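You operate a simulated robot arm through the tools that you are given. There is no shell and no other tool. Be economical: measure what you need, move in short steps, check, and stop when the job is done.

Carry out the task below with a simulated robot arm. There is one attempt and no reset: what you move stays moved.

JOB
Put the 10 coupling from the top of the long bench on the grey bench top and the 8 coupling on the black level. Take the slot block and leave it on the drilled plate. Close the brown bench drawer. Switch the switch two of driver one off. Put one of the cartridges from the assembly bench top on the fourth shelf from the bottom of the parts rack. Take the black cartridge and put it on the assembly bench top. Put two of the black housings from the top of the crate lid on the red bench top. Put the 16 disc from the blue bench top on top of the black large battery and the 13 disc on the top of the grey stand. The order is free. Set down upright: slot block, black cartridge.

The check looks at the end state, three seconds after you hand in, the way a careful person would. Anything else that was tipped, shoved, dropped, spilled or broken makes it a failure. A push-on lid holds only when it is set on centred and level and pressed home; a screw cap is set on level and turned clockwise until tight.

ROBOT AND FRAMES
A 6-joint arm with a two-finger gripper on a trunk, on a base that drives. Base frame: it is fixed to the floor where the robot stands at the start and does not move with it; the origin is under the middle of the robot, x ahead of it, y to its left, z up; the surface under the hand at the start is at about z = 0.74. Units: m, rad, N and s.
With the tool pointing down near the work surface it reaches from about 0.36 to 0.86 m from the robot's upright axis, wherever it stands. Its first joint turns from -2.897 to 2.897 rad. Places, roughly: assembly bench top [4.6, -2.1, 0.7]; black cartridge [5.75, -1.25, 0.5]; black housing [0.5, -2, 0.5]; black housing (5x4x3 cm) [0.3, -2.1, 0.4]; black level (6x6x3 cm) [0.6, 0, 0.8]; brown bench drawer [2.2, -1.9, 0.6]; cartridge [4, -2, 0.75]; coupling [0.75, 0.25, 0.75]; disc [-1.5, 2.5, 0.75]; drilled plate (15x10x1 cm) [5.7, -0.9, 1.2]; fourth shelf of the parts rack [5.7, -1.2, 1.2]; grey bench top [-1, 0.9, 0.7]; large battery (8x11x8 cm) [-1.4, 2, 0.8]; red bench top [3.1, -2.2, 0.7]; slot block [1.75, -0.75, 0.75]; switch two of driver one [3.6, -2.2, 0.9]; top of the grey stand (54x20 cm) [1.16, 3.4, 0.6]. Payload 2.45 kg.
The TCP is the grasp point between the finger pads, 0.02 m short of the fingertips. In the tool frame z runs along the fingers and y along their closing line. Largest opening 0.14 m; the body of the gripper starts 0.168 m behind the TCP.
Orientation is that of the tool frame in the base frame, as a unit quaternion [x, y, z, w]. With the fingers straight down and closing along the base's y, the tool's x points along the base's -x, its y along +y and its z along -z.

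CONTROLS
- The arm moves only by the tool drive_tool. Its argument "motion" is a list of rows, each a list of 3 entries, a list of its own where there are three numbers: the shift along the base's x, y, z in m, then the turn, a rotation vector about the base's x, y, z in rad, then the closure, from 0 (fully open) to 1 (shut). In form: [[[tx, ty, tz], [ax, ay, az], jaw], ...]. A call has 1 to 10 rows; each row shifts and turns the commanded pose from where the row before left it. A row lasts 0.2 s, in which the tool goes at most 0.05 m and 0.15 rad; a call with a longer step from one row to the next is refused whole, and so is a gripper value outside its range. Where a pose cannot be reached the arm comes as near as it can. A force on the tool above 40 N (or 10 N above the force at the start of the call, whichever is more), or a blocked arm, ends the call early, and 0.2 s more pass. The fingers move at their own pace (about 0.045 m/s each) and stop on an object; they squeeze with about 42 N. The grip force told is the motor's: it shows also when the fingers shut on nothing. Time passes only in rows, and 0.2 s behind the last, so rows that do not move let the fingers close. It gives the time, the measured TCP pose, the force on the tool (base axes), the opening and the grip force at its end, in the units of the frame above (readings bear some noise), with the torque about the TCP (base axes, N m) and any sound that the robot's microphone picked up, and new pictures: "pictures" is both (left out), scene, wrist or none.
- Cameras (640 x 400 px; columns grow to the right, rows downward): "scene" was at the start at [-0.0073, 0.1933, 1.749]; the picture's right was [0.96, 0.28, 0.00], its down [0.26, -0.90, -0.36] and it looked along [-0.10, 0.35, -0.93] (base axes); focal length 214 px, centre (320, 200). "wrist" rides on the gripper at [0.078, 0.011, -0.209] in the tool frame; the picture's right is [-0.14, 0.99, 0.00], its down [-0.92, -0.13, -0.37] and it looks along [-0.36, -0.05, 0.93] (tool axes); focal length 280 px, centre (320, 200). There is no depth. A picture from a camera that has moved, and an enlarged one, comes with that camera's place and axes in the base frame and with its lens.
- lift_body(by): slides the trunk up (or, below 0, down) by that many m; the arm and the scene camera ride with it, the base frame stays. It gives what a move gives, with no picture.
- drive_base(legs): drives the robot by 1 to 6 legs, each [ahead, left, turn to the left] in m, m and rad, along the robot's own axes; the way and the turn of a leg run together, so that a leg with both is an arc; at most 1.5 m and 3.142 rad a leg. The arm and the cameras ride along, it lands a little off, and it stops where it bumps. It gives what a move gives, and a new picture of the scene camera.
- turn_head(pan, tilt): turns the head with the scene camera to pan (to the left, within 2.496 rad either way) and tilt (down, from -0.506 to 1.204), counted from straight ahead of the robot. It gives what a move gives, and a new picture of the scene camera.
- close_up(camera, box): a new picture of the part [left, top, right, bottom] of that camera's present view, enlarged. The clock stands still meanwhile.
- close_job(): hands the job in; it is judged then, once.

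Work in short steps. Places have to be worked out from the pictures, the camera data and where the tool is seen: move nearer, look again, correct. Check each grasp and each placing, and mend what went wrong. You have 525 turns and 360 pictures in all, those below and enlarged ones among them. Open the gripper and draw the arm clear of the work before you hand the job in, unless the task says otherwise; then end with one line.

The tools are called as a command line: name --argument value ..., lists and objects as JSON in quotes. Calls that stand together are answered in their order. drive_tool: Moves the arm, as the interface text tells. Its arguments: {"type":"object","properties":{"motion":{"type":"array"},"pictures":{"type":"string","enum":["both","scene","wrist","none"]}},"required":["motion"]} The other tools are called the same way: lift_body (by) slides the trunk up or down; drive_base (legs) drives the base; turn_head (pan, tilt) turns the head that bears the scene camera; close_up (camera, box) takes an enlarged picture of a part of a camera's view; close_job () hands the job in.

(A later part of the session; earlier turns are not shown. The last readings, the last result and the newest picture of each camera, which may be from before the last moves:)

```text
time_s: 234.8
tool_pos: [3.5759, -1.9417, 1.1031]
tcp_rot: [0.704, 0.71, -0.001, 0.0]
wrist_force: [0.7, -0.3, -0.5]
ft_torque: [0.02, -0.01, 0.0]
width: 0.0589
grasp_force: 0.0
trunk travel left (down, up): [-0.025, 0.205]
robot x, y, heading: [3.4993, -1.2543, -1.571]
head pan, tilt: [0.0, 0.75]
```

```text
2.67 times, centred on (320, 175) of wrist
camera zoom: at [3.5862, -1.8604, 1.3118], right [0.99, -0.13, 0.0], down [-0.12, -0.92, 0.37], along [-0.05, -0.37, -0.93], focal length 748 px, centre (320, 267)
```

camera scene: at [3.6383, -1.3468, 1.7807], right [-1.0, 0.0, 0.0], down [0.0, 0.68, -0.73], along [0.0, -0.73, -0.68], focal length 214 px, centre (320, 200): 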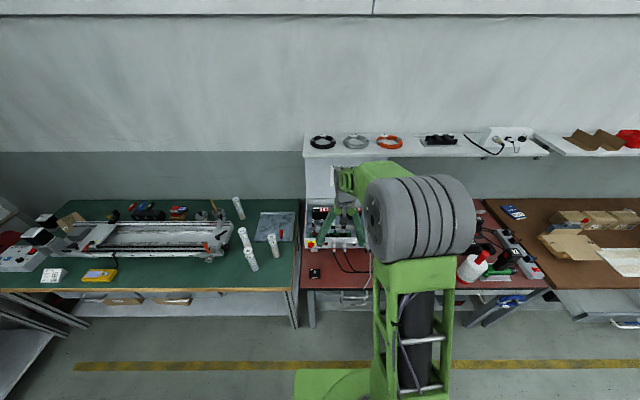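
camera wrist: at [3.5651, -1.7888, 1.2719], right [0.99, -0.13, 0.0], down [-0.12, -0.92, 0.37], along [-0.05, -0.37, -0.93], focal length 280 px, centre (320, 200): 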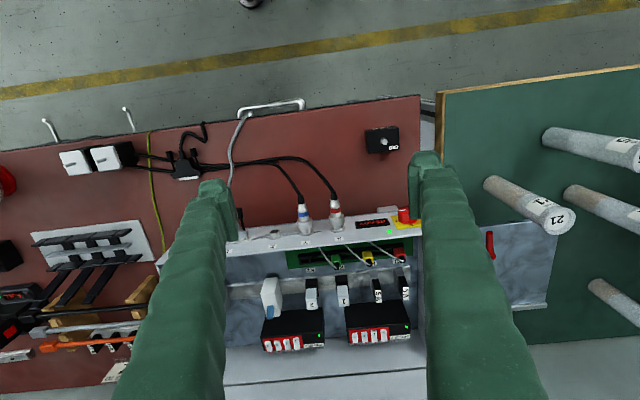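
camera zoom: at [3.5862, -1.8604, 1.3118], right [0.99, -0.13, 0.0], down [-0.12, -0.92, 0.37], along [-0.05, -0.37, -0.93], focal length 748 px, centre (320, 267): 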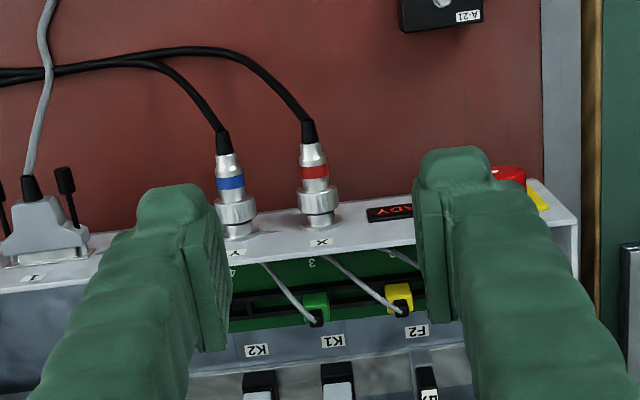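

I need to be closer: pull the tool back 0.2 m and drive forward 0.22 m.

drive_tool --motion '[[[0, 0.045, 0], [0, 0, 0], 0.58], [[0, 0.045, 0], [0, 0, 0], 0.58], [[0, 0.045, 0], [0, 0, 0], 0.58], [[0, 0.045, 0], [0, 0, 0], 0.58]]' --pictures "none"

drive_base --legs '[[0.21, 0, 0]]'

close_up --camera "wrist" --box '[0, 0, 640, 400]'

```text
time_s: 235.8
tool_pos: [3.5751, -1.7585, 1.105]
tcp_rot: [0.705, 0.709, -0.003, 0.002]
wrist_force: [-0.3, 0.5, -0.3]
ft_torque: [-0.08, -0.03, -0.01]
width: 0.0587
grasp_force: 0.1
trunk travel left (down, up): [-0.025, 0.205]
robot x, y, heading: [3.5011, -1.2549, -1.58]
head pan, tilt: [0.0, 0.75]
```

```text
time_s: 237.4
tool_pos: [3.5745, -1.9711, 1.1034]
tcp_rot: [0.703, 0.711, -0.002, 0.0]
wrist_force: [0.0, -0.1, 0.2]
ft_torque: [0.05, -0.03, -0.01]
width: 0.0589
grasp_force: 0.2
trunk travel left (down, up): [-0.025, 0.205]
robot x, y, heading: [3.4989, -1.4683, -1.577]
head pan, tilt: [0.0, 0.75]
camera scene: at [3.6378, -1.559, 1.7806], right [-1.0, 0.0, 0.0], down [0.0, 0.68, -0.73], along [0.0, -0.73, -0.68], focal length 214 px, centre (320, 200)
```

scene: 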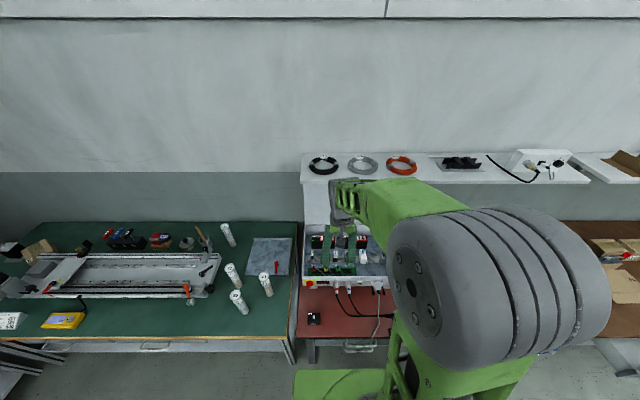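

```text
1.00 times, centred on (320, 200) of wrist (not enlarged: the box is as wide or as high as the picture)
camera zoom: at [3.5856, -1.8912, 1.3118], right [0.99, -0.13, 0.0], down [-0.12, -0.92, 0.37], along [-0.05, -0.37, -0.93], focal length 280 px, centre (320, 200)
```

zoom: 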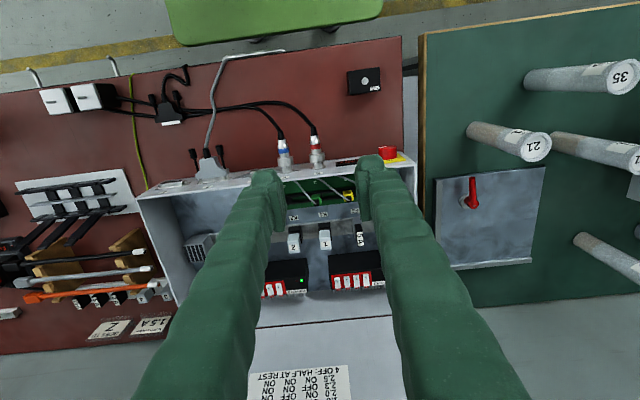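

close_up --camera "wrist" --box '[310, 245, 400, 305]'

close_up --camera "scene" --box '[300, 220, 380, 280]'

```text
6.67 times, centred on (355, 275) of wrist
camera zoom: at [3.5856, -1.8912, 1.3118], right [0.99, -0.13, 0.0], down [-0.12, -0.92, 0.37], along [-0.05, -0.37, -0.93], focal length 1869 px, centre (87, -300)
```

zoom: 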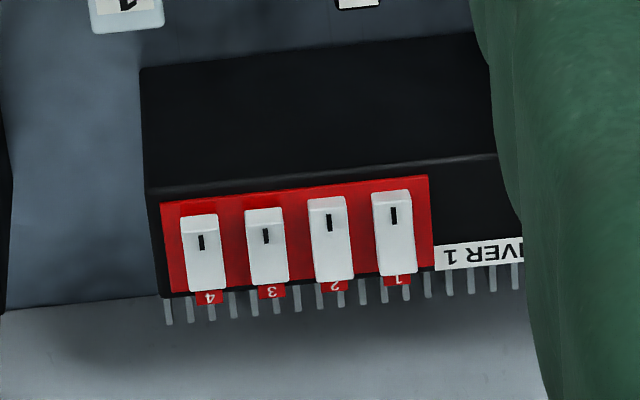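

```text
6.67 times, centred on (340, 250) of scene
camera zoom: at [3.6378, -1.559, 1.7806], right [-1.0, 0.0, 0.0], down [0.0, 0.68, -0.73], along [0.0, -0.73, -0.68], focal length 1430 px, centre (187, -133)
```

zoom: 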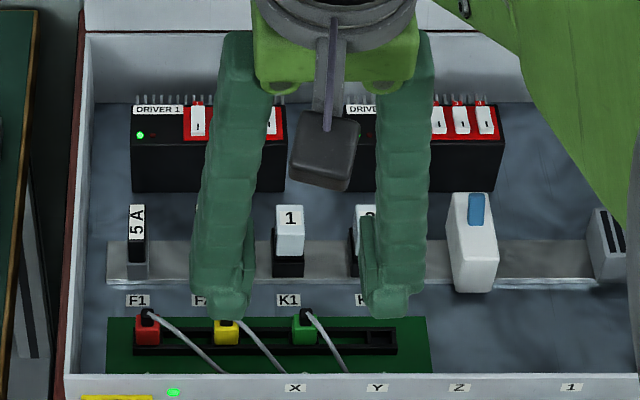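

Switch 2's far end is at about (3.611, −2.267, 0.86). Plan: tilt the tool 20° forward and use only the +x finger's front-lower edge, with the other finger in the gap between drivers. Tilt first.

drive_tool --motion '[[[0, 0, 0], [-0.117, 0, 0], 0.58], [[0, 0, 0], [-0.117, 0, 0], 0.58], [[0, 0, 0], [-0.116, 0, 0], 0.58], [[0, -0.04, -0.02], [0, 0, 0], 0.58], [[0, -0.04, -0.02], [0, 0, 0], 0.58], [[0, -0.04, -0.02], [0, 0, 0], 0.58], [[0, -0.04, -0.02], [0, 0, 0], 0.58], [[0, -0.04, -0.02], [0, 0, 0], 0.58], [[0, 0, 0], [0, 0, 0], 0.58]]' --pictures "none"

close_up --camera "wrist" --box '[200, 100, 440, 250]'

close_up --camera "scene" --box '[290, 190, 390, 260]'

```text
time_s: 239.4
tool_pos: [3.575, -2.1711, 1.0032]
tcp_rot: [0.692, 0.7, -0.125, 0.123]
wrist_force: [0.6, -0.2, -0.4]
ft_torque: [0.04, 0.04, 0.01]
width: 0.0589
grasp_force: 0.0
trunk travel left (down, up): [-0.025, 0.205]
robot x, y, heading: [3.5014, -1.4654, -1.571]
head pan, tilt: [0.0, 0.75]
```

```text
2.67 times, centred on (320, 175) of wrist
camera zoom: at [3.5856, -2.024, 1.1727], right [0.99, -0.12, 0.04], down [-0.12, -0.74, 0.67], along [-0.05, -0.67, -0.75], focal length 748 px, centre (320, 267)
```

zoom: 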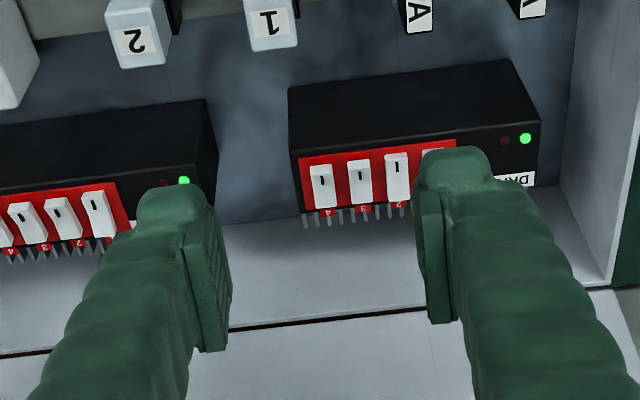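

```text
5.71 times, centred on (340, 225) of scene
camera zoom: at [3.6378, -1.5582, 1.7807], right [-1.0, 0.0, 0.0], down [0.0, 0.68, -0.73], along [0.0, -0.73, -0.68], focal length 1226 px, centre (206, 57)
```

zoom: 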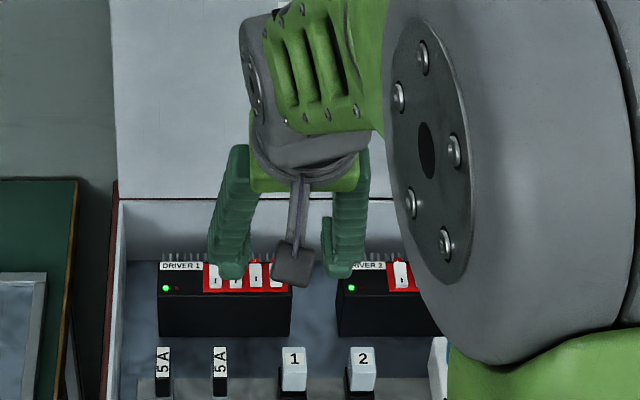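

The finger tip looks chunkier than nominal, so I'll use the shut gripper, its +x edge ending on switch 2; it then only overlaps 3 and 4, whose far ends are already down. Close and look.

drive_tool --motion '[[[0, 0, 0], [0, 0, 0], 1], [[0, 0, 0], [0, 0, 0], 1], [[0, -0.03, -0.02], [0, 0, 0], 1], [[0, -0.03, -0.02], [0, 0, 0], 1], [[0, -0.02, 0], [0, 0, 0], 1], [[0, 0, 0], [0, 0, 0], 1]]' --pictures "none"

close_up --camera "wrist" --box '[240, 130, 400, 230]'

close_up --camera "scene" --box '[300, 210, 360, 250]'

```text
time_s: 240.8
tool_pos: [3.5749, -2.2515, 0.9636]
tcp_rot: [0.693, 0.699, -0.126, 0.124]
wrist_force: [-0.4, -0.6, 0.0]
ft_torque: [-0.03, 0.02, -0.03]
width: 0.0001
grasp_force: 29.4
trunk travel left (down, up): [-0.025, 0.205]
robot x, y, heading: [3.5034, -1.4637, -1.569]
head pan, tilt: [0.0, 0.75]
```

```text
4.00 times, centred on (320, 180) of wrist
camera zoom: at [3.5855, -2.1043, 1.1323], right [0.99, -0.12, 0.04], down [-0.12, -0.74, 0.67], along [-0.05, -0.66, -0.75], focal length 1122 px, centre (320, 280)
```

zoom: 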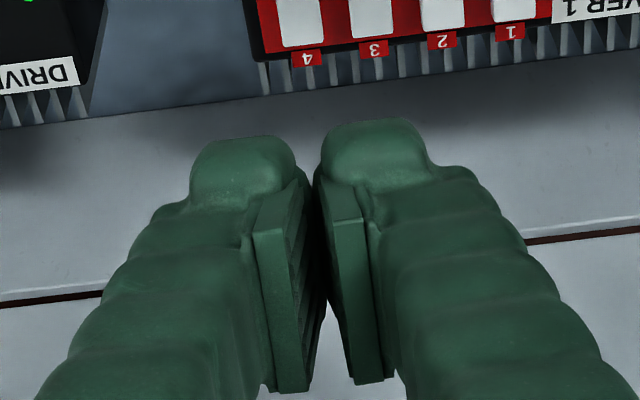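

```text
10.00 times, centred on (330, 230) of scene
camera zoom: at [3.6378, -1.558, 1.7807], right [-1.0, 0.0, 0.0], down [0.0, 0.68, -0.73], along [0.0, -0.73, -0.68], focal length 2145 px, centre (220, -100)
```

zoom: 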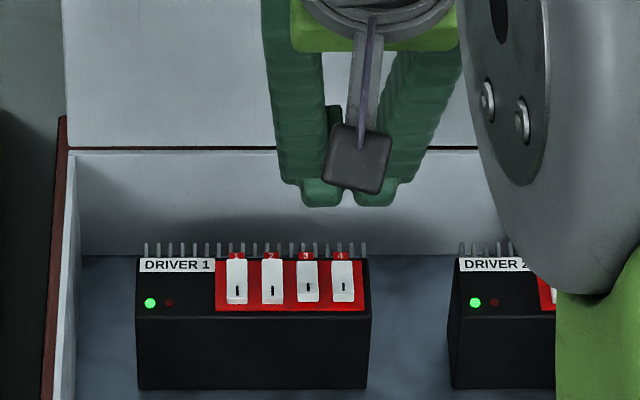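

Shift +19 mm in x, −17 mm in y and lower to z≈0.905 for a look.

drive_tool --motion '[[[0.019, -0.0175, -0.02], [0, 0, 0], 1], [[0, 0, -0.02], [0, 0, 0], 1], [[0, 0, -0.018], [0, 0, 0], 1], [[0, 0, 0], [0, 0, 0], 1]]' --pictures "none"

close_up --camera "scene" --box '[305, 220, 345, 247]'

close_up --camera "wrist" --box '[240, 130, 400, 230]'

```text
time_s: 241.8
tool_pos: [3.5929, -2.2677, 0.9059]
tcp_rot: [0.692, 0.7, -0.126, 0.123]
wrist_force: [-0.6, -0.9, -1.0]
ft_torque: [0.01, 0.01, 0.02]
width: 0.0
grasp_force: 29.5
trunk travel left (down, up): [-0.025, 0.205]
robot x, y, heading: [3.4961, -1.4643, -1.573]
head pan, tilt: [0.0, 0.75]
```

```text
14.81 times, centred on (325, 234) of scene
camera zoom: at [3.6379, -1.5582, 1.7807], right [-1.0, 0.0, 0.0], down [0.0, 0.68, -0.73], along [0.0, -0.73, -0.68], focal length 3177 px, centre (246, -296)
```

zoom: 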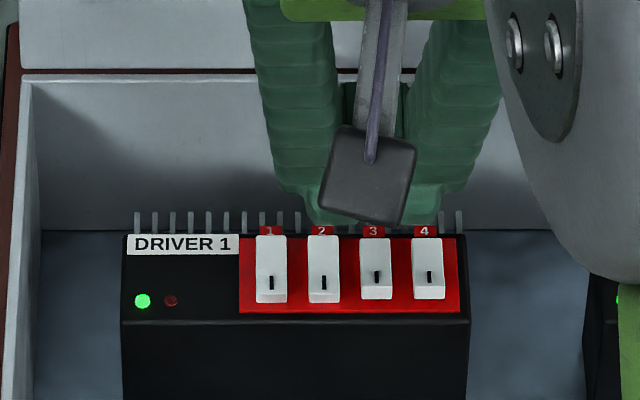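

```text
4.00 times, centred on (320, 180) of wrist
camera zoom: at [3.6045, -2.1211, 1.0744], right [0.99, -0.12, 0.04], down [-0.12, -0.74, 0.67], along [-0.05, -0.67, -0.75], focal length 1122 px, centre (320, 280)
```

zoom: 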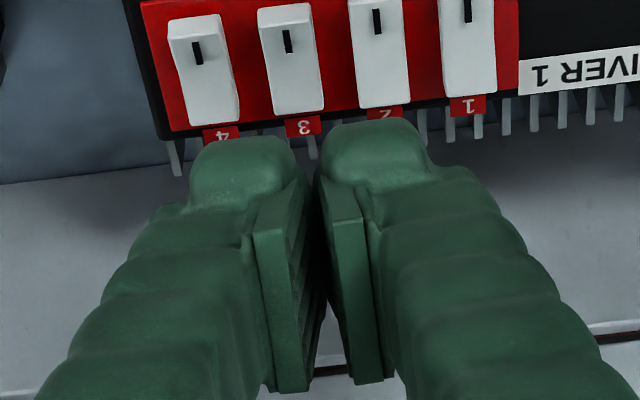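

Alignment is good: the right tip overlaps switch 2 only, clear of 1. Lower in 3 mm steps (with −2 mm y).

drive_tool --motion '[[[0, -0.002, -0.004], [0, 0, 0], 1], [[0, 0, -0.004], [0, 0, 0], 1], [[0, 0, -0.003], [0, 0, 0], 1], [[0, 0, -0.003], [0, 0, 0], 1], [[0, 0, 0], [0, 0, 0], 1]]' --pictures "none"

close_up --camera "scene" --box '[305, 220, 345, 247]'

close_up --camera "wrist" --box '[240, 130, 400, 230]'

```text
time_s: 243.1
tool_pos: [3.5942, -2.2711, 0.8921]
tcp_rot: [0.693, 0.699, -0.127, 0.123]
wrist_force: [-0.1, -0.5, 1.0]
ft_torque: [-0.02, 0.01, -0.01]
width: 0.0
grasp_force: 29.2
trunk travel left (down, up): [-0.025, 0.205]
robot x, y, heading: [3.5007, -1.4661, -1.574]
head pan, tilt: [0.0, 0.75]
```

```text
14.81 times, centred on (325, 234) of scene
camera zoom: at [3.6378, -1.5579, 1.7807], right [-1.0, 0.0, 0.0], down [0.0, 0.68, -0.73], along [0.0, -0.73, -0.68], focal length 3177 px, centre (246, -296)
```

zoom: 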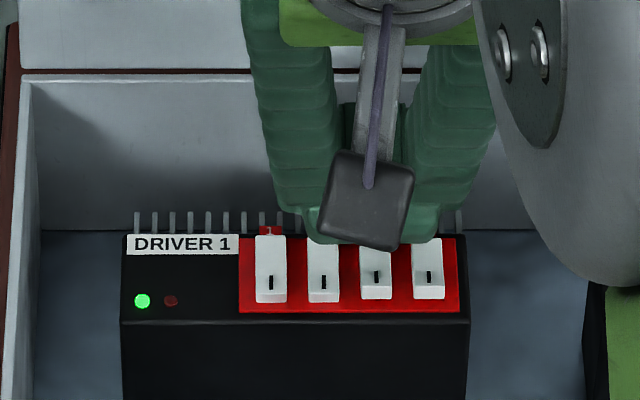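

```text
4.00 times, centred on (320, 180) of wrist
camera zoom: at [3.6044, -2.1234, 1.0605], right [0.99, -0.12, 0.04], down [-0.12, -0.74, 0.67], along [-0.05, -0.67, -0.75], focal length 1122 px, centre (320, 280)
```

zoom: 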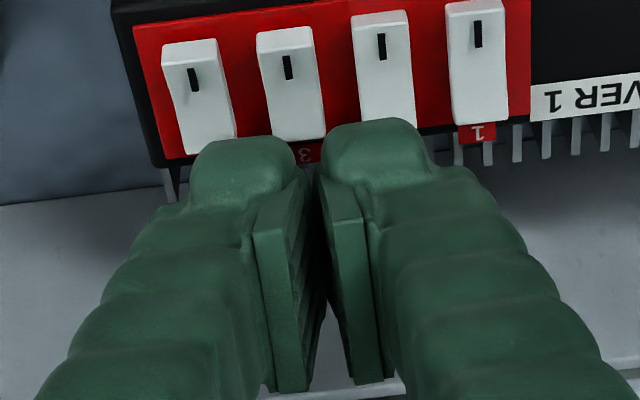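

drive_tool --motion '[[[0, 0, -0.002], [0, 0, 0], 1], [[0, 0, -0.002], [0, 0, 0], 1], [[0, 0, -0.002], [0, 0, 0], 1], [[0, 0, -0.002], [0, 0, 0], 1], [[0, 0, 0], [0, 0, 0], 1]]' --pictures "none"

close_up --camera "wrist" --box '[240, 130, 400, 230]'

```text
time_s: 244.2
tool_pos: [3.5935, -2.2733, 0.8851]
tcp_rot: [0.692, 0.699, -0.127, 0.125]
wrist_force: [-3.8, -14.3, 13.9]
ft_torque: [0.0, -0.1, -0.11]
width: 0.0
grasp_force: 29.7
trunk travel left (down, up): [-0.025, 0.205]
robot x, y, heading: [3.5017, -1.4656, -1.569]
head pan, tilt: [0.0, 0.75]
```

```text
4.00 times, centred on (320, 180) of wrist
camera zoom: at [3.6043, -2.1248, 1.0536], right [0.99, -0.12, 0.04], down [-0.12, -0.73, 0.67], along [-0.05, -0.67, -0.74], focal length 1122 px, centre (320, 280)
```

zoom: 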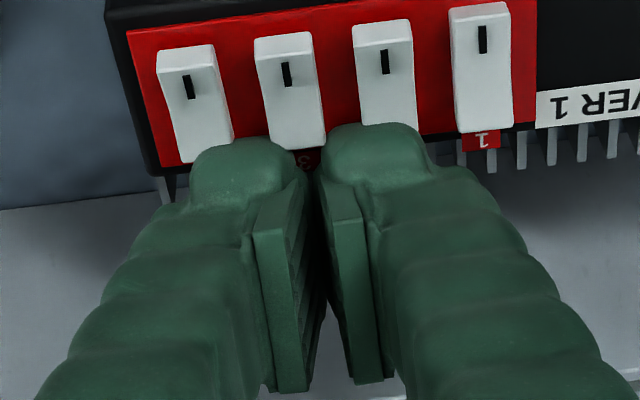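

Switch 2 now looks like 3 and 4. Lift off and verify.

drive_tool --motion '[[[0, 0, 0.01], [0, 0, 0], 1], [[0, 0, 0.03], [0, 0, 0], 1], [[0, 0.03, 0.035], [0, 0, 0], 1], [[0, 0.04, 0.02], [0, 0, 0], 1], [[0, 0.045, 0.01], [0, 0, 0], 1], [[0, 0.045, 0.01], [0, 0, 0], 1]]' --pictures "none"

close_up --camera "wrist" --box '[280, 60, 440, 160]'

close_up --camera "scene" --box '[305, 220, 345, 247]'

```text
time_s: 245.7
tool_pos: [3.594, -2.1096, 0.9979]
tcp_rot: [0.692, 0.7, -0.126, 0.124]
wrist_force: [0.4, 0.4, 0.6]
ft_torque: [0.0, 0.0, -0.02]
width: 0.0
grasp_force: 29.5
trunk travel left (down, up): [-0.025, 0.205]
robot x, y, heading: [3.4981, -1.4624, -1.573]
head pan, tilt: [0.0, 0.75]
```

```text
4.00 times, centred on (360, 110) of wrist
camera zoom: at [3.6054, -1.9621, 1.167], right [0.99, -0.12, 0.04], down [-0.12, -0.74, 0.67], along [-0.05, -0.67, -0.74], focal length 1122 px, centre (160, 560)
```

zoom: 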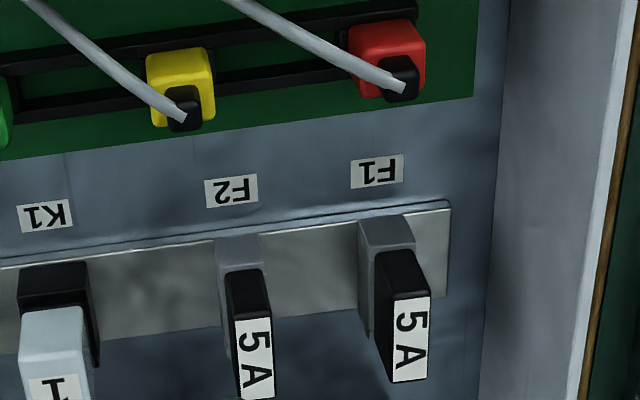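

```text
14.81 times, centred on (325, 234) of scene
camera zoom: at [3.6377, -1.557, 1.7808], right [-1.0, 0.0, 0.0], down [0.0, 0.68, -0.73], along [0.0, -0.73, -0.68], focal length 3177 px, centre (246, -296)
```

zoom: 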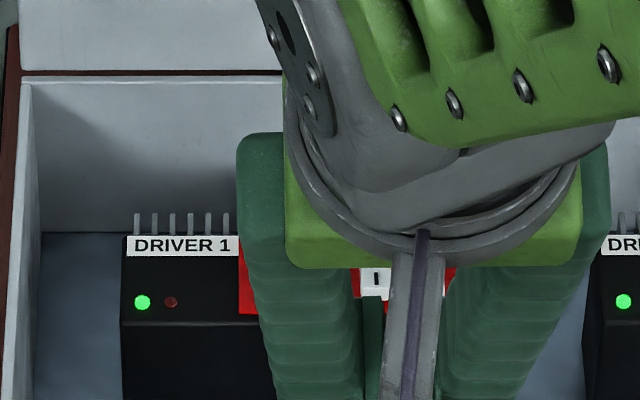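

Level the tool and retract, then verify the switch.

drive_tool --motion '[[[-0.02, 0.03, 0.03], [0.117, 0, 0], 0.8], [[-0.02, 0.035, 0.03], [0.117, 0, 0], 0.6], [[-0.025, 0.035, 0.02], [0.116, 0, 0], 0.5], [[-0.03, 0.035, 0], [0, 0, 0], 0.5], [[-0.03, 0.035, 0], [0, 0, 0], 0.5], [[-0.035, 0.03, 0], [0, 0, 0], 0.5], [[-0.035, 0.03, 0], [0, 0, 0], 0.5], [[-0.035, 0.03, 0], [0, 0, 0], 0.5]]' --pictures "none"

close_up --camera "scene" --box '[305, 220, 345, 247]'

```text
refused: row 2 steps farther than a row can; nothing moved
```

```text
14.81 times, centred on (325, 234) of scene
camera zoom: at [3.6377, -1.557, 1.7808], right [-1.0, 0.0, 0.0], down [0.0, 0.68, -0.73], along [0.0, -0.73, -0.68], focal length 3177 px, centre (246, -296)
```

zoom: 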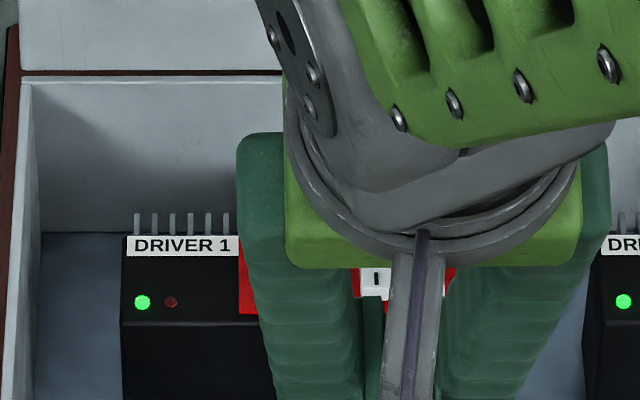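

drive_tool --motion '[[[-0.02, 0.03, 0.03], [0.117, 0, 0], 0.8], [[-0.02, 0.03, 0.03], [0.117, 0, 0], 0.6], [[-0.025, 0.03, 0.02], [0.116, 0, 0], 0.5], [[-0.03, 0.035, 0], [0, 0, 0], 0.5], [[-0.03, 0.035, 0], [0, 0, 0], 0.5], [[-0.035, 0.03, 0], [0, 0, 0], 0.5], [[-0.035, 0.03, 0], [0, 0, 0], 0.5], [[-0.035, 0.03, 0], [0, 0, 0], 0.5]]' --pictures "none"

close_up --camera "scene" --box '[305, 220, 345, 247]'

```text
time_s: 247.4
tool_pos: [3.3643, -1.8588, 1.0777]
tcp_rot: [0.704, 0.711, -0.002, 0.0]
wrist_force: [0.6, -0.5, 0.4]
ft_torque: [-0.04, -0.03, 0.0]
width: 0.0697
grasp_force: 0.1
trunk travel left (down, up): [-0.025, 0.205]
robot x, y, heading: [3.5031, -1.4634, -1.574]
head pan, tilt: [0.0, 0.75]
```

```text
14.81 times, centred on (325, 234) of scene
camera zoom: at [3.6376, -1.5576, 1.7808], right [-1.0, 0.0, 0.0], down [0.0, 0.68, -0.73], along [0.0, -0.73, -0.68], focal length 3177 px, centre (246, -296)
```

zoom: 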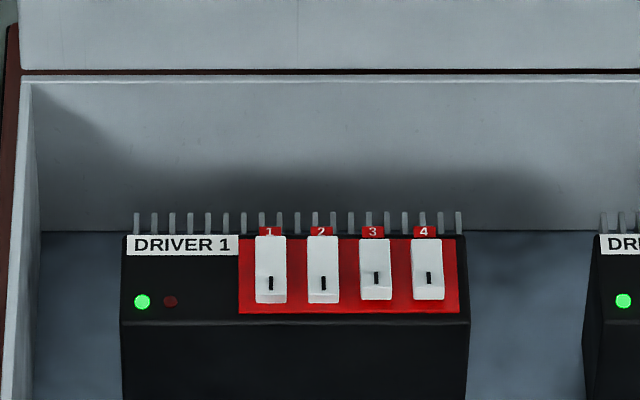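

Switch 2 sprang back—the tip contacted only its extreme far end and the other finger rested on 4. Retry with a single finger (other one in the gap between drivers), 5 mm more toward the pivot, pressing deeper.

drive_tool --motion '[[[0.026, -0.036, 0], [-0.117, 0, 0], 0.62], [[0.026, -0.036, 0], [-0.117, 0, 0], 0.62], [[0.026, -0.036, -0.01], [-0.116, 0, 0], 0.62], [[0.026, -0.036, -0.01], [0, 0, 0], 0.62], [[0.026, -0.036, -0.02], [0, 0, 0], 0.62], [[0.026, -0.036, -0.02], [0, 0, 0], 0.62], [[0.026, -0.036, -0.02], [0, 0, 0], 0.62], [[0.026, -0.036, -0.02], [0, 0, 0], 0.62], [[0, -0.036, -0.02], [0, 0, 0], 0.62], [[0, -0.036, -0.03], [0, 0, 0], 0.62]]' --pictures "none"

```text
time_s: 249.7
tool_pos: [3.572, -2.2222, 0.9291]
tcp_rot: [0.692, 0.699, -0.126, 0.124]
wrist_force: [0.0, -0.4, 0.4]
ft_torque: [0.03, -0.01, 0.0]
width: 0.0531
grasp_force: 0.0
trunk travel left (down, up): [-0.025, 0.205]
robot x, y, heading: [3.4985, -1.4628, -1.571]
head pan, tilt: [0.0, 0.75]
```

drive_tool --motion '[[[0, -0.025, -0.01], [0, 0, 0], 0.62], [[0, -0.018, -0.01], [0, 0, 0], 0.62], [[0, 0, -0.01], [0, 0, 0], 0.62], [[0, 0, 0], [0, 0, 0], 0.62]]' --pictures "none"

close_up --camera "wrist" --box '[240, 130, 400, 230]'

close_up --camera "scene" --box '[305, 220, 345, 247]'

```text
time_s: 250.7
tool_pos: [3.5736, -2.2632, 0.8988]
tcp_rot: [0.693, 0.699, -0.126, 0.124]
wrist_force: [0.4, -0.2, 0.6]
ft_torque: [0.0, 0.0, 0.0]
width: 0.0534
grasp_force: 0.0
trunk travel left (down, up): [-0.025, 0.205]
robot x, y, heading: [3.5024, -1.4662, -1.572]
head pan, tilt: [0.0, 0.75]
```

```text
4.00 times, centred on (320, 180) of wrist
camera zoom: at [3.5831, -2.1163, 1.067], right [0.99, -0.12, 0.04], down [-0.12, -0.74, 0.67], along [-0.05, -0.67, -0.75], focal length 1122 px, centre (320, 280)
```

zoom: 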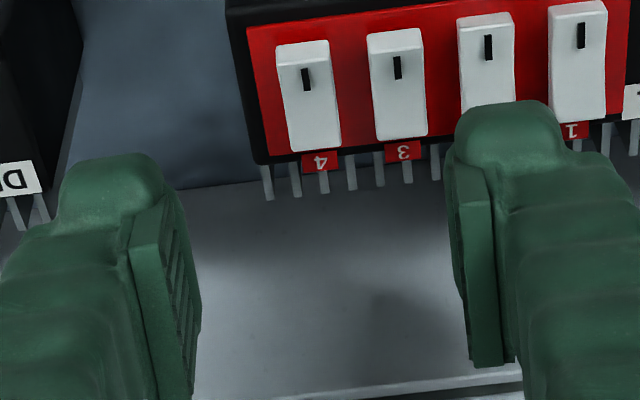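

```text
14.81 times, centred on (325, 234) of scene
camera zoom: at [3.6378, -1.5581, 1.7807], right [-1.0, 0.0, 0.0], down [0.0, 0.68, -0.73], along [0.0, -0.73, -0.68], focal length 3177 px, centre (246, -296)
```

zoom: 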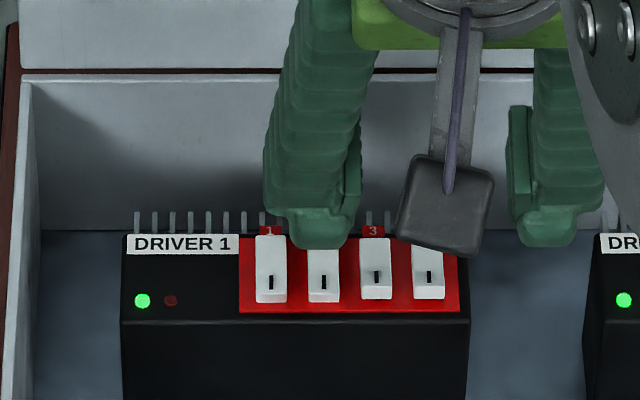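

Finger is centred over switch 2. Shift −1 mm x and press down in steps.

drive_tool --motion '[[[-0.001, -0.002, -0.003], [0, 0, 0], 0.62], [[0, 0, -0.003], [0, 0, 0], 0.62], [[0, 0, -0.003], [0, 0, 0], 0.62], [[0, 0, -0.003], [0, 0, 0], 0.62], [[0, 0, -0.002], [0, 0, 0], 0.62], [[0, 0, 0], [0, 0, 0], 0.62]]' --pictures "none"

close_up --camera "scene" --box '[305, 220, 345, 247]'

```text
time_s: 251.9
tool_pos: [3.5714, -2.2692, 0.8901]
tcp_rot: [0.693, 0.698, -0.13, 0.128]
wrist_force: [0.9, -4.1, 6.4]
ft_torque: [0.02, -0.19, -0.19]
width: 0.0532
grasp_force: 0.5
trunk travel left (down, up): [-0.025, 0.205]
robot x, y, heading: [3.4988, -1.4659, -1.572]
head pan, tilt: [0.0, 0.75]
stopped in row 6: the force on the tool passed its limit at 42 N (the readings are from after the stop); the commanded pose is now the measured one
```

```text
14.81 times, centred on (325, 234) of scene
camera zoom: at [3.6378, -1.5582, 1.7804], right [-1.0, 0.0, 0.0], down [0.0, 0.68, -0.73], along [0.0, -0.73, -0.68], focal length 3177 px, centre (246, -296)
```

zoom: 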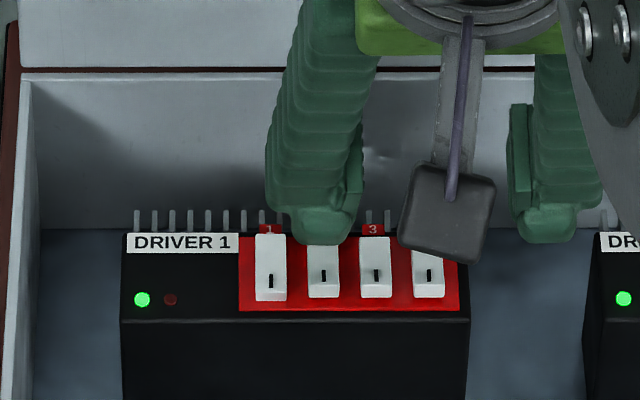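

It hit the limit and switch 2 now shows the off shape. Lift and verify.

drive_tool --motion '[[[0, 0, 0.01], [0, 0, 0], 0.62], [[0, 0, 0.03], [0, 0, 0], 0.62], [[0, 0, 0.04], [0, 0, 0], 0.62], [[-0.03, 0.03, 0.02], [0.117, 0, 0], 0.62], [[-0.03, 0.035, 0.01], [0.117, 0, 0], 0.62], [[-0.03, 0.035, 0.01], [0.116, 0, 0], 0.62], [[-0.03, 0.035, 0], [0, 0, 0], 0.5], [[-0.03, 0.035, 0], [0, 0, 0], 0.5], [[-0.03, 0.035, 0], [0, 0, 0], 0.5], [[-0.03, 0.035, 0], [0, 0, 0], 0.5]]' --pictures "none"

close_up --camera "scene" --box '[305, 220, 345, 247]'

```text
time_s: 254.1
tool_pos: [3.3599, -2.0271, 1.0101]
tcp_rot: [0.703, 0.711, -0.005, 0.004]
wrist_force: [0.1, -0.6, -0.2]
ft_torque: [-0.02, -0.02, 0.04]
width: 0.0699
grasp_force: 0.1
trunk travel left (down, up): [-0.025, 0.205]
robot x, y, heading: [3.4992, -1.4667, -1.574]
head pan, tilt: [0.0, 0.75]
```

```text
14.81 times, centred on (325, 234) of scene
camera zoom: at [3.6375, -1.5572, 1.7808], right [-1.0, 0.0, 0.0], down [0.0, 0.68, -0.73], along [0.0, -0.73, -0.68], focal length 3177 px, centre (246, -296)
```

zoom: 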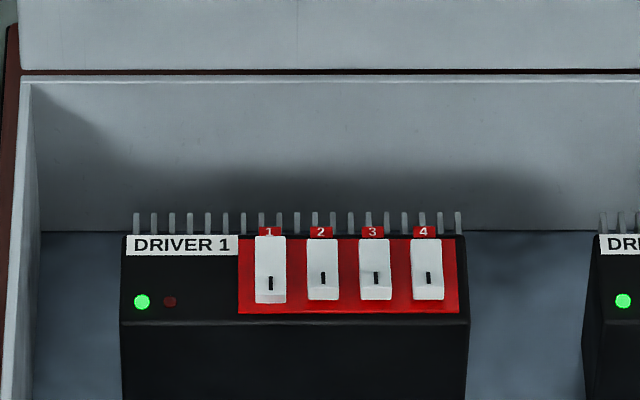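

Switch 2 is off, 1 stays on. Now retract and move to the assembly bench for a cartridge.

drive_tool --motion '[[[0, 0.03, 0.04], [0, 0, 0], 0.5], [[0, 0.03, 0.04], [0, 0, 0], 0.5], [[0.04, 0.03, 0], [0, 0, 0], 0.5], [[0.04, 0.03, 0], [0, 0, 0], 0.4], [[0.04, 0.03, 0], [0, 0, 0], 0.3]]' --pictures "none"

drive_base --legs '[[-0.21, 0, 0], [0, 0.55, 0]]'

close_up --camera "wrist" --box '[0, 0, 640, 400]'

```text
time_s: 255.3
tool_pos: [3.4819, -1.8765, 1.0897]
tcp_rot: [0.704, 0.71, -0.004, 0.004]
wrist_force: [0.5, -0.4, -0.8]
ft_torque: [-0.03, -0.01, 0.02]
width: 0.098
grasp_force: 0.1
trunk travel left (down, up): [-0.025, 0.205]
robot x, y, heading: [3.5005, -1.4663, -1.572]
head pan, tilt: [0.0, 0.75]
```

```text
time_s: 261.8
tool_pos: [4.0265, -1.6712, 1.0901]
tcp_rot: [0.704, 0.71, -0.005, 0.004]
wrist_force: [-0.1, -0.6, 0.1]
ft_torque: [-0.01, -0.02, 0.0]
width: 0.0982
grasp_force: 0.0
trunk travel left (down, up): [-0.025, 0.205]
robot x, y, heading: [4.0471, -1.2564, -1.572]
head pan, tilt: [0.0, 0.75]
camera scene: at [4.1839, -1.3513, 1.7807], right [-1.0, 0.0, 0.0], down [0.0, 0.68, -0.73], along [0.0, -0.73, -0.68], focal length 214 px, centre (320, 200)
```

scene: 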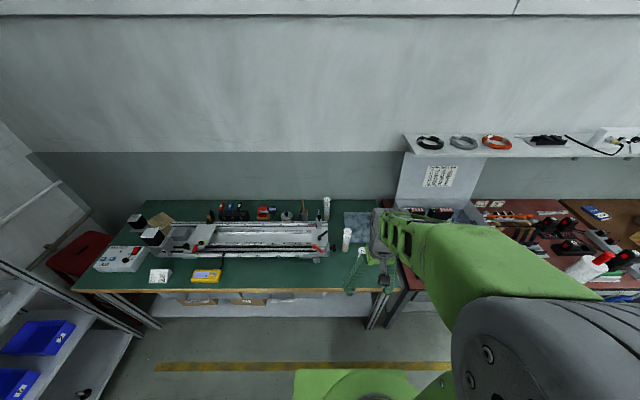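

```text
1.00 times, centred on (320, 200) of wrist (not enlarged: the box is as wide or as high as the picture)
camera zoom: at [4.037, -1.59, 1.2971], right [0.99, -0.13, 0.0], down [-0.12, -0.92, 0.38], along [-0.05, -0.38, -0.93], focal length 280 px, centre (320, 200)
```

zoom: 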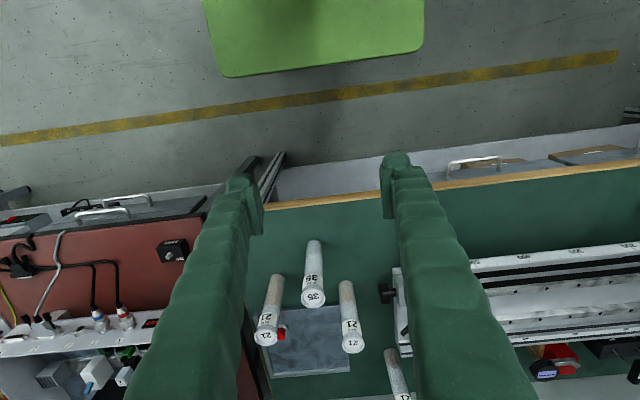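

Cartridges stand upright (≈17 cm tall). Before grasping, look at the rack (toward +x).

turn_head --pan 1.5 --tilt 0.35

close_up --camera "scene" --box '[180, 60, 500, 260]'

```text
time_s: 263.4
tool_pos: [4.0261, -1.6718, 1.0883]
tcp_rot: [0.704, 0.71, -0.004, 0.005]
wrist_force: [-0.8, -0.2, -0.4]
ft_torque: [-0.02, 0.03, 0.01]
width: 0.0976
grasp_force: 0.0
trunk travel left (down, up): [-0.025, 0.205]
robot x, y, heading: [4.0487, -1.2561, -1.576]
head pan, tilt: [1.499, 0.351]
camera scene: at [4.2768, -1.2754, 1.8163], right [-0.07, -1.0, 0.0], down [-0.34, 0.03, -0.94], along [0.94, -0.07, -0.34], focal length 214 px, centre (320, 200)
```

scene: 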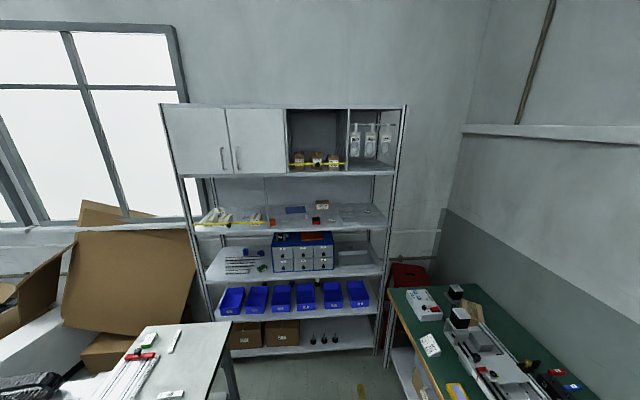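

```text
2.00 times, centred on (340, 160) of scene
camera zoom: at [4.2768, -1.2754, 1.8163], right [-0.07, -1.0, 0.0], down [-0.34, 0.03, -0.94], along [0.94, -0.07, -0.34], focal length 429 px, centre (280, 280)
```

zoom: 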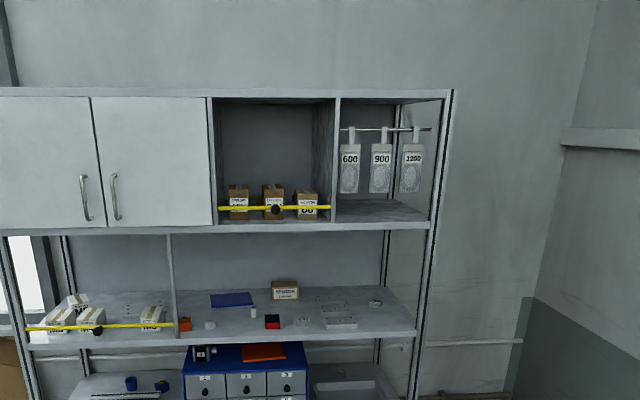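

Rack's 4th shelf is at z≈1.2 with ~0.35 m headroom, so I'll grip the tube with the tool tilted 50° forward. Target: tube "35" at (3.981, −1.927). Move to pre-grasp.

drive_tool --motion '[[[-0.0075, -0.02, 0], [-0.145, 0, 0], 0.4], [[-0.0075, -0.02, 0], [-0.145, 0, 0], 0.4], [[-0.0075, -0.02, 0], [-0.145, 0, 0], 0.4], [[-0.0075, -0.02, 0], [-0.145, 0, 0], 0.4], [[-0.0075, -0.02, 0], [-0.145, 0, 0], 0.4], [[-0.0075, -0.02, 0], [-0.145, 0, 0], 0.4], [[0, -0.011, -0.0465], [0, 0, 0], 0.4], [[0, -0.011, -0.0465], [0, 0, 0], 0.4], [[0, -0.011, -0.0465], [0, 0, 0], 0.4], [[0, -0.011, -0.0465], [0, 0, 0], 0.4]]' --pictures "none"

turn_head --pan 0.0 --tilt 0.8

close_up --camera "wrist" --box '[0, 0, 640, 400]'

```text
time_s: 265.6
tool_pos: [3.9695, -1.8902, 0.961]
tcp_rot: [0.647, 0.656, -0.261, 0.289]
wrist_force: [0.3, 0.4, 0.0]
ft_torque: [-0.01, 0.02, -0.01]
width: 0.0842
grasp_force: 0.2
out of reach, approached as far as the arm can: row 4, 5, 6, 7, 9, 10
trunk travel left (down, up): [-0.025, 0.205]
robot x, y, heading: [4.0482, -1.2589, -1.579]
head pan, tilt: [1.499, 0.351]
```

```text
time_s: 267.2
tool_pos: [3.9688, -1.8902, 0.9608]
tcp_rot: [0.647, 0.655, -0.261, 0.289]
wrist_force: [0.5, 0.3, -0.4]
ft_torque: [-0.03, 0.02, 0.01]
width: 0.0842
grasp_force: 0.1
trunk travel left (down, up): [-0.025, 0.205]
robot x, y, heading: [4.0465, -1.2612, -1.571]
head pan, tilt: [0.0, 0.799]
camera scene: at [4.1838, -1.3491, 1.7767], right [-1.0, 0.0, 0.0], down [0.0, 0.72, -0.7], along [0.0, -0.7, -0.72], focal length 214 px, centre (320, 200)
```

scene: 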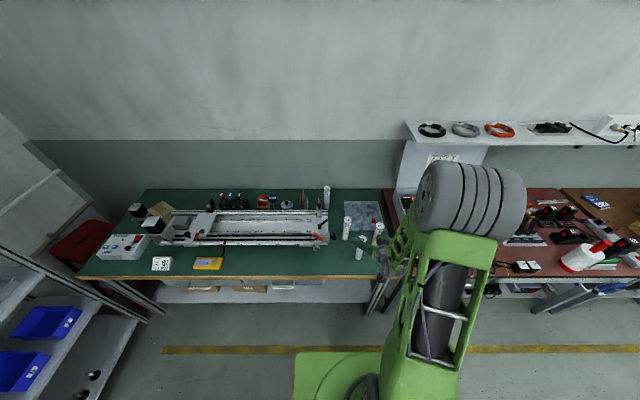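

```text
1.00 times, centred on (320, 200) of wrist (not enlarged: the box is as wide or as high as the picture)
camera zoom: at [3.9729, -1.6841, 1.051], right [0.99, -0.07, 0.13], down [-0.15, -0.38, 0.91], along [-0.01, -0.92, -0.39], focal length 280 px, centre (320, 200)
```

zoom: 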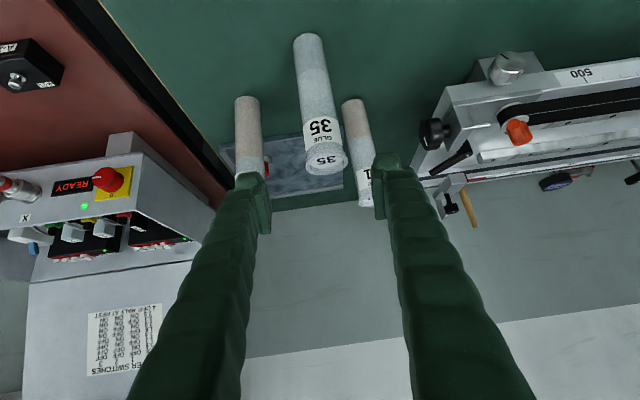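

The close-in posture limits the wrist tilt. Back the base 0.13 m to work more extended.

drive_base --legs '[[-0.14, 0, 0]]'

drive_tool --motion '[[[0, 0, 0], [0, 0, 0], 0.4]]' --pictures "wrist"

```text
time_s: 268.6
tool_pos: [3.9713, -1.7504, 0.9614]
tcp_rot: [0.646, 0.656, -0.261, 0.29]
wrist_force: [-0.7, 0.1, -0.4]
ft_torque: [0.01, -0.01, -0.01]
width: 0.0842
grasp_force: 0.0
trunk travel left (down, up): [-0.025, 0.205]
robot x, y, heading: [4.0435, -1.1196, -1.573]
head pan, tilt: [0.0, 0.799]
camera scene: at [4.1841, -1.209, 1.7768], right [-1.0, 0.0, 0.0], down [0.0, 0.72, -0.7], along [0.0, -0.7, -0.72], focal length 214 px, centre (320, 200)
```

scene: 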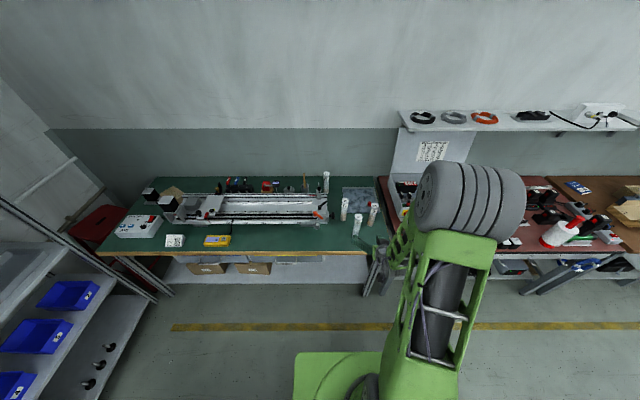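

```text
time_s: 269.0
tool_pos: [3.9701, -1.7518, 0.9617]
tcp_rot: [0.646, 0.655, -0.262, 0.291]
wrist_force: [0.7, 0.8, 0.9]
ft_torque: [-0.01, 0.0, -0.01]
width: 0.0842
grasp_force: 0.1
trunk travel left (down, up): [-0.025, 0.205]
robot x, y, heading: [4.045, -1.1161, -1.574]
head pan, tilt: [0.0, 0.799]
camera wrist: at [3.9733, -1.5452, 1.051], right [0.99, -0.07, 0.13], down [-0.15, -0.38, 0.91], along [-0.01, -0.92, -0.39], focal length 280 px, centre (320, 200)
```

wrist: 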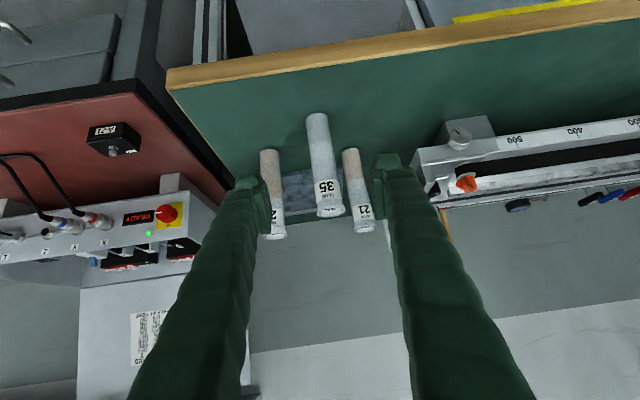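

Tilt is 46°, fine. Tube base computed (3.984, −1.926). Approach straight in, then grip.

drive_tool --motion '[[[0.0026, -0.035, -0.0264], [0, 0, 0], 0.4], [[0.0026, -0.035, -0.0264], [0, 0, 0], 0.4], [[0.0026, -0.035, -0.0264], [0, 0, 0], 0.4], [[0.0026, -0.035, -0.0264], [0, 0, 0], 0.4], [[0, 0, 0], [0, 0, 0], 0.4]]' --pictures "wrist"

```text
time_s: 270.2
tool_pos: [3.9807, -1.8918, 0.8542]
tcp_rot: [0.647, 0.655, -0.26, 0.289]
wrist_force: [0.1, -0.3, 0.1]
ft_torque: [0.0, 0.01, 0.02]
width: 0.084
grasp_force: 0.1
trunk travel left (down, up): [-0.025, 0.205]
robot x, y, heading: [4.0464, -1.1187, -1.576]
head pan, tilt: [0.0, 0.799]
camera wrist: at [3.9838, -1.6854, 0.9449], right [0.99, -0.07, 0.13], down [-0.15, -0.38, 0.91], along [-0.01, -0.92, -0.39], focal length 280 px, centre (320, 200)
```

wrist: 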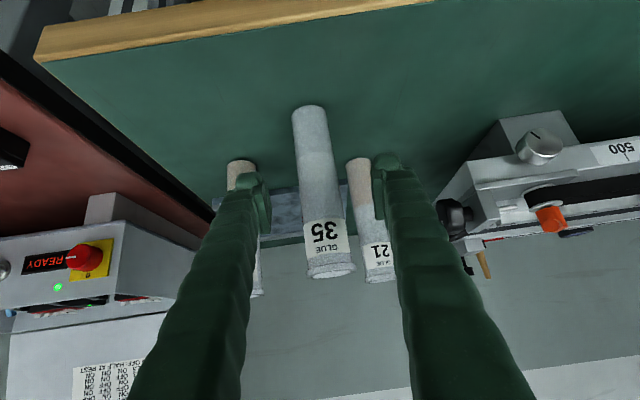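

drive_tool --motion '[[[0.001, -0.036, -0.024], [0, 0, 0], 0.4], [[0, 0, 0], [0, 0, 0], 1], [[0, 0, 0], [0, 0, 0], 1], [[0, 0, 0], [0, 0, 0], 1], [[0, 0, 0], [0, 0, 0], 1]]' --pictures "wrist"

```text
time_s: 271.4
tool_pos: [3.9816, -1.9266, 0.8322]
tcp_rot: [0.646, 0.656, -0.261, 0.29]
wrist_force: [0.2, 0.0, -0.4]
ft_torque: [-0.04, 0.02, 0.01]
width: 0.0374
grasp_force: 33.0
trunk travel left (down, up): [-0.025, 0.205]
robot x, y, heading: [4.0436, -1.1196, -1.577]
head pan, tilt: [0.0, 0.799]
camera wrist: at [3.9845, -1.7204, 0.9212], right [0.99, -0.07, 0.13], down [-0.15, -0.38, 0.91], along [-0.01, -0.92, -0.39], focal length 280 px, centre (320, 200)
```

wrist: 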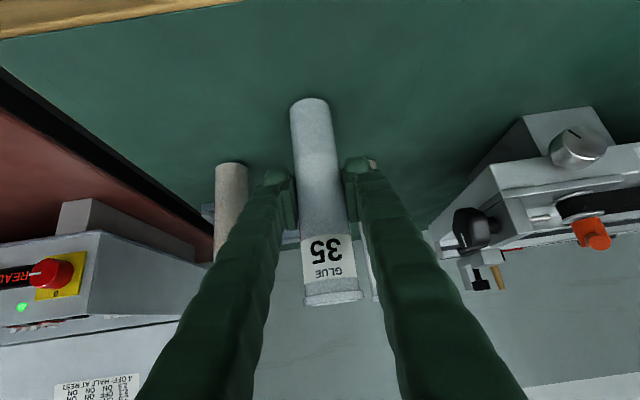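

Gripped. Lift and pull slightly back.

drive_tool --motion '[[[0, 0, 0.03], [0, 0, 0], 1], [[0, 0, 0.045], [0, 0, 0], 1], [[0, 0, 0.045], [0, 0, 0], 1], [[0, 0, 0.045], [0, 0, 0], 1], [[0, 0, 0.045], [0, 0, 0], 1], [[0.01, 0.03, 0.02], [0, 0, 0], 1], [[0.01, 0.04, 0], [0, 0, 0], 1]]' --pictures "wrist"

lift_body --by 0.2

```text
time_s: 273.0
tool_pos: [4.0008, -1.8563, 1.0623]
tcp_rot: [0.647, 0.655, -0.262, 0.29]
wrist_force: [0.0, 0.8, -1.5]
ft_torque: [0.01, 0.02, -0.01]
width: 0.0371
grasp_force: 41.7
trunk travel left (down, up): [-0.025, 0.205]
robot x, y, heading: [4.0439, -1.1192, -1.572]
head pan, tilt: [0.0, 0.799]
camera wrist: at [4.004, -1.6495, 1.1513], right [0.99, -0.07, 0.13], down [-0.15, -0.38, 0.91], along [-0.01, -0.92, -0.39], focal length 280 px, centre (320, 200)
```

wrist: 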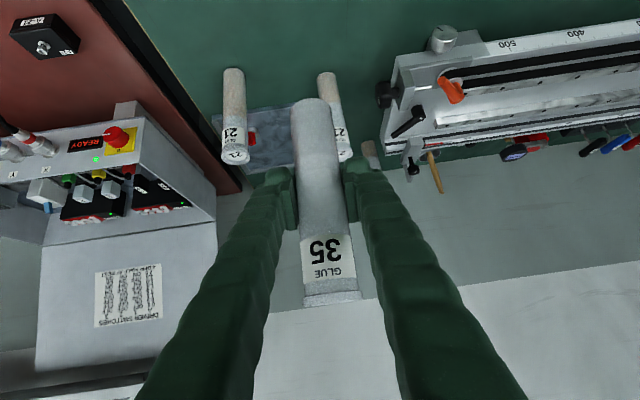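

```text
time_s: 275.1
tool_pos: [4.0005, -1.856, 1.26]
tcp_rot: [0.647, 0.655, -0.261, 0.289]
wrist_force: [0.1, -0.3, -0.7]
ft_torque: [0.02, 0.01, -0.01]
width: 0.0369
grasp_force: 42.3
trunk travel left (down, up): [-0.225, 0.005]
robot x, y, heading: [4.0455, -1.1192, -1.575]
head pan, tilt: [0.0, 0.799]
```

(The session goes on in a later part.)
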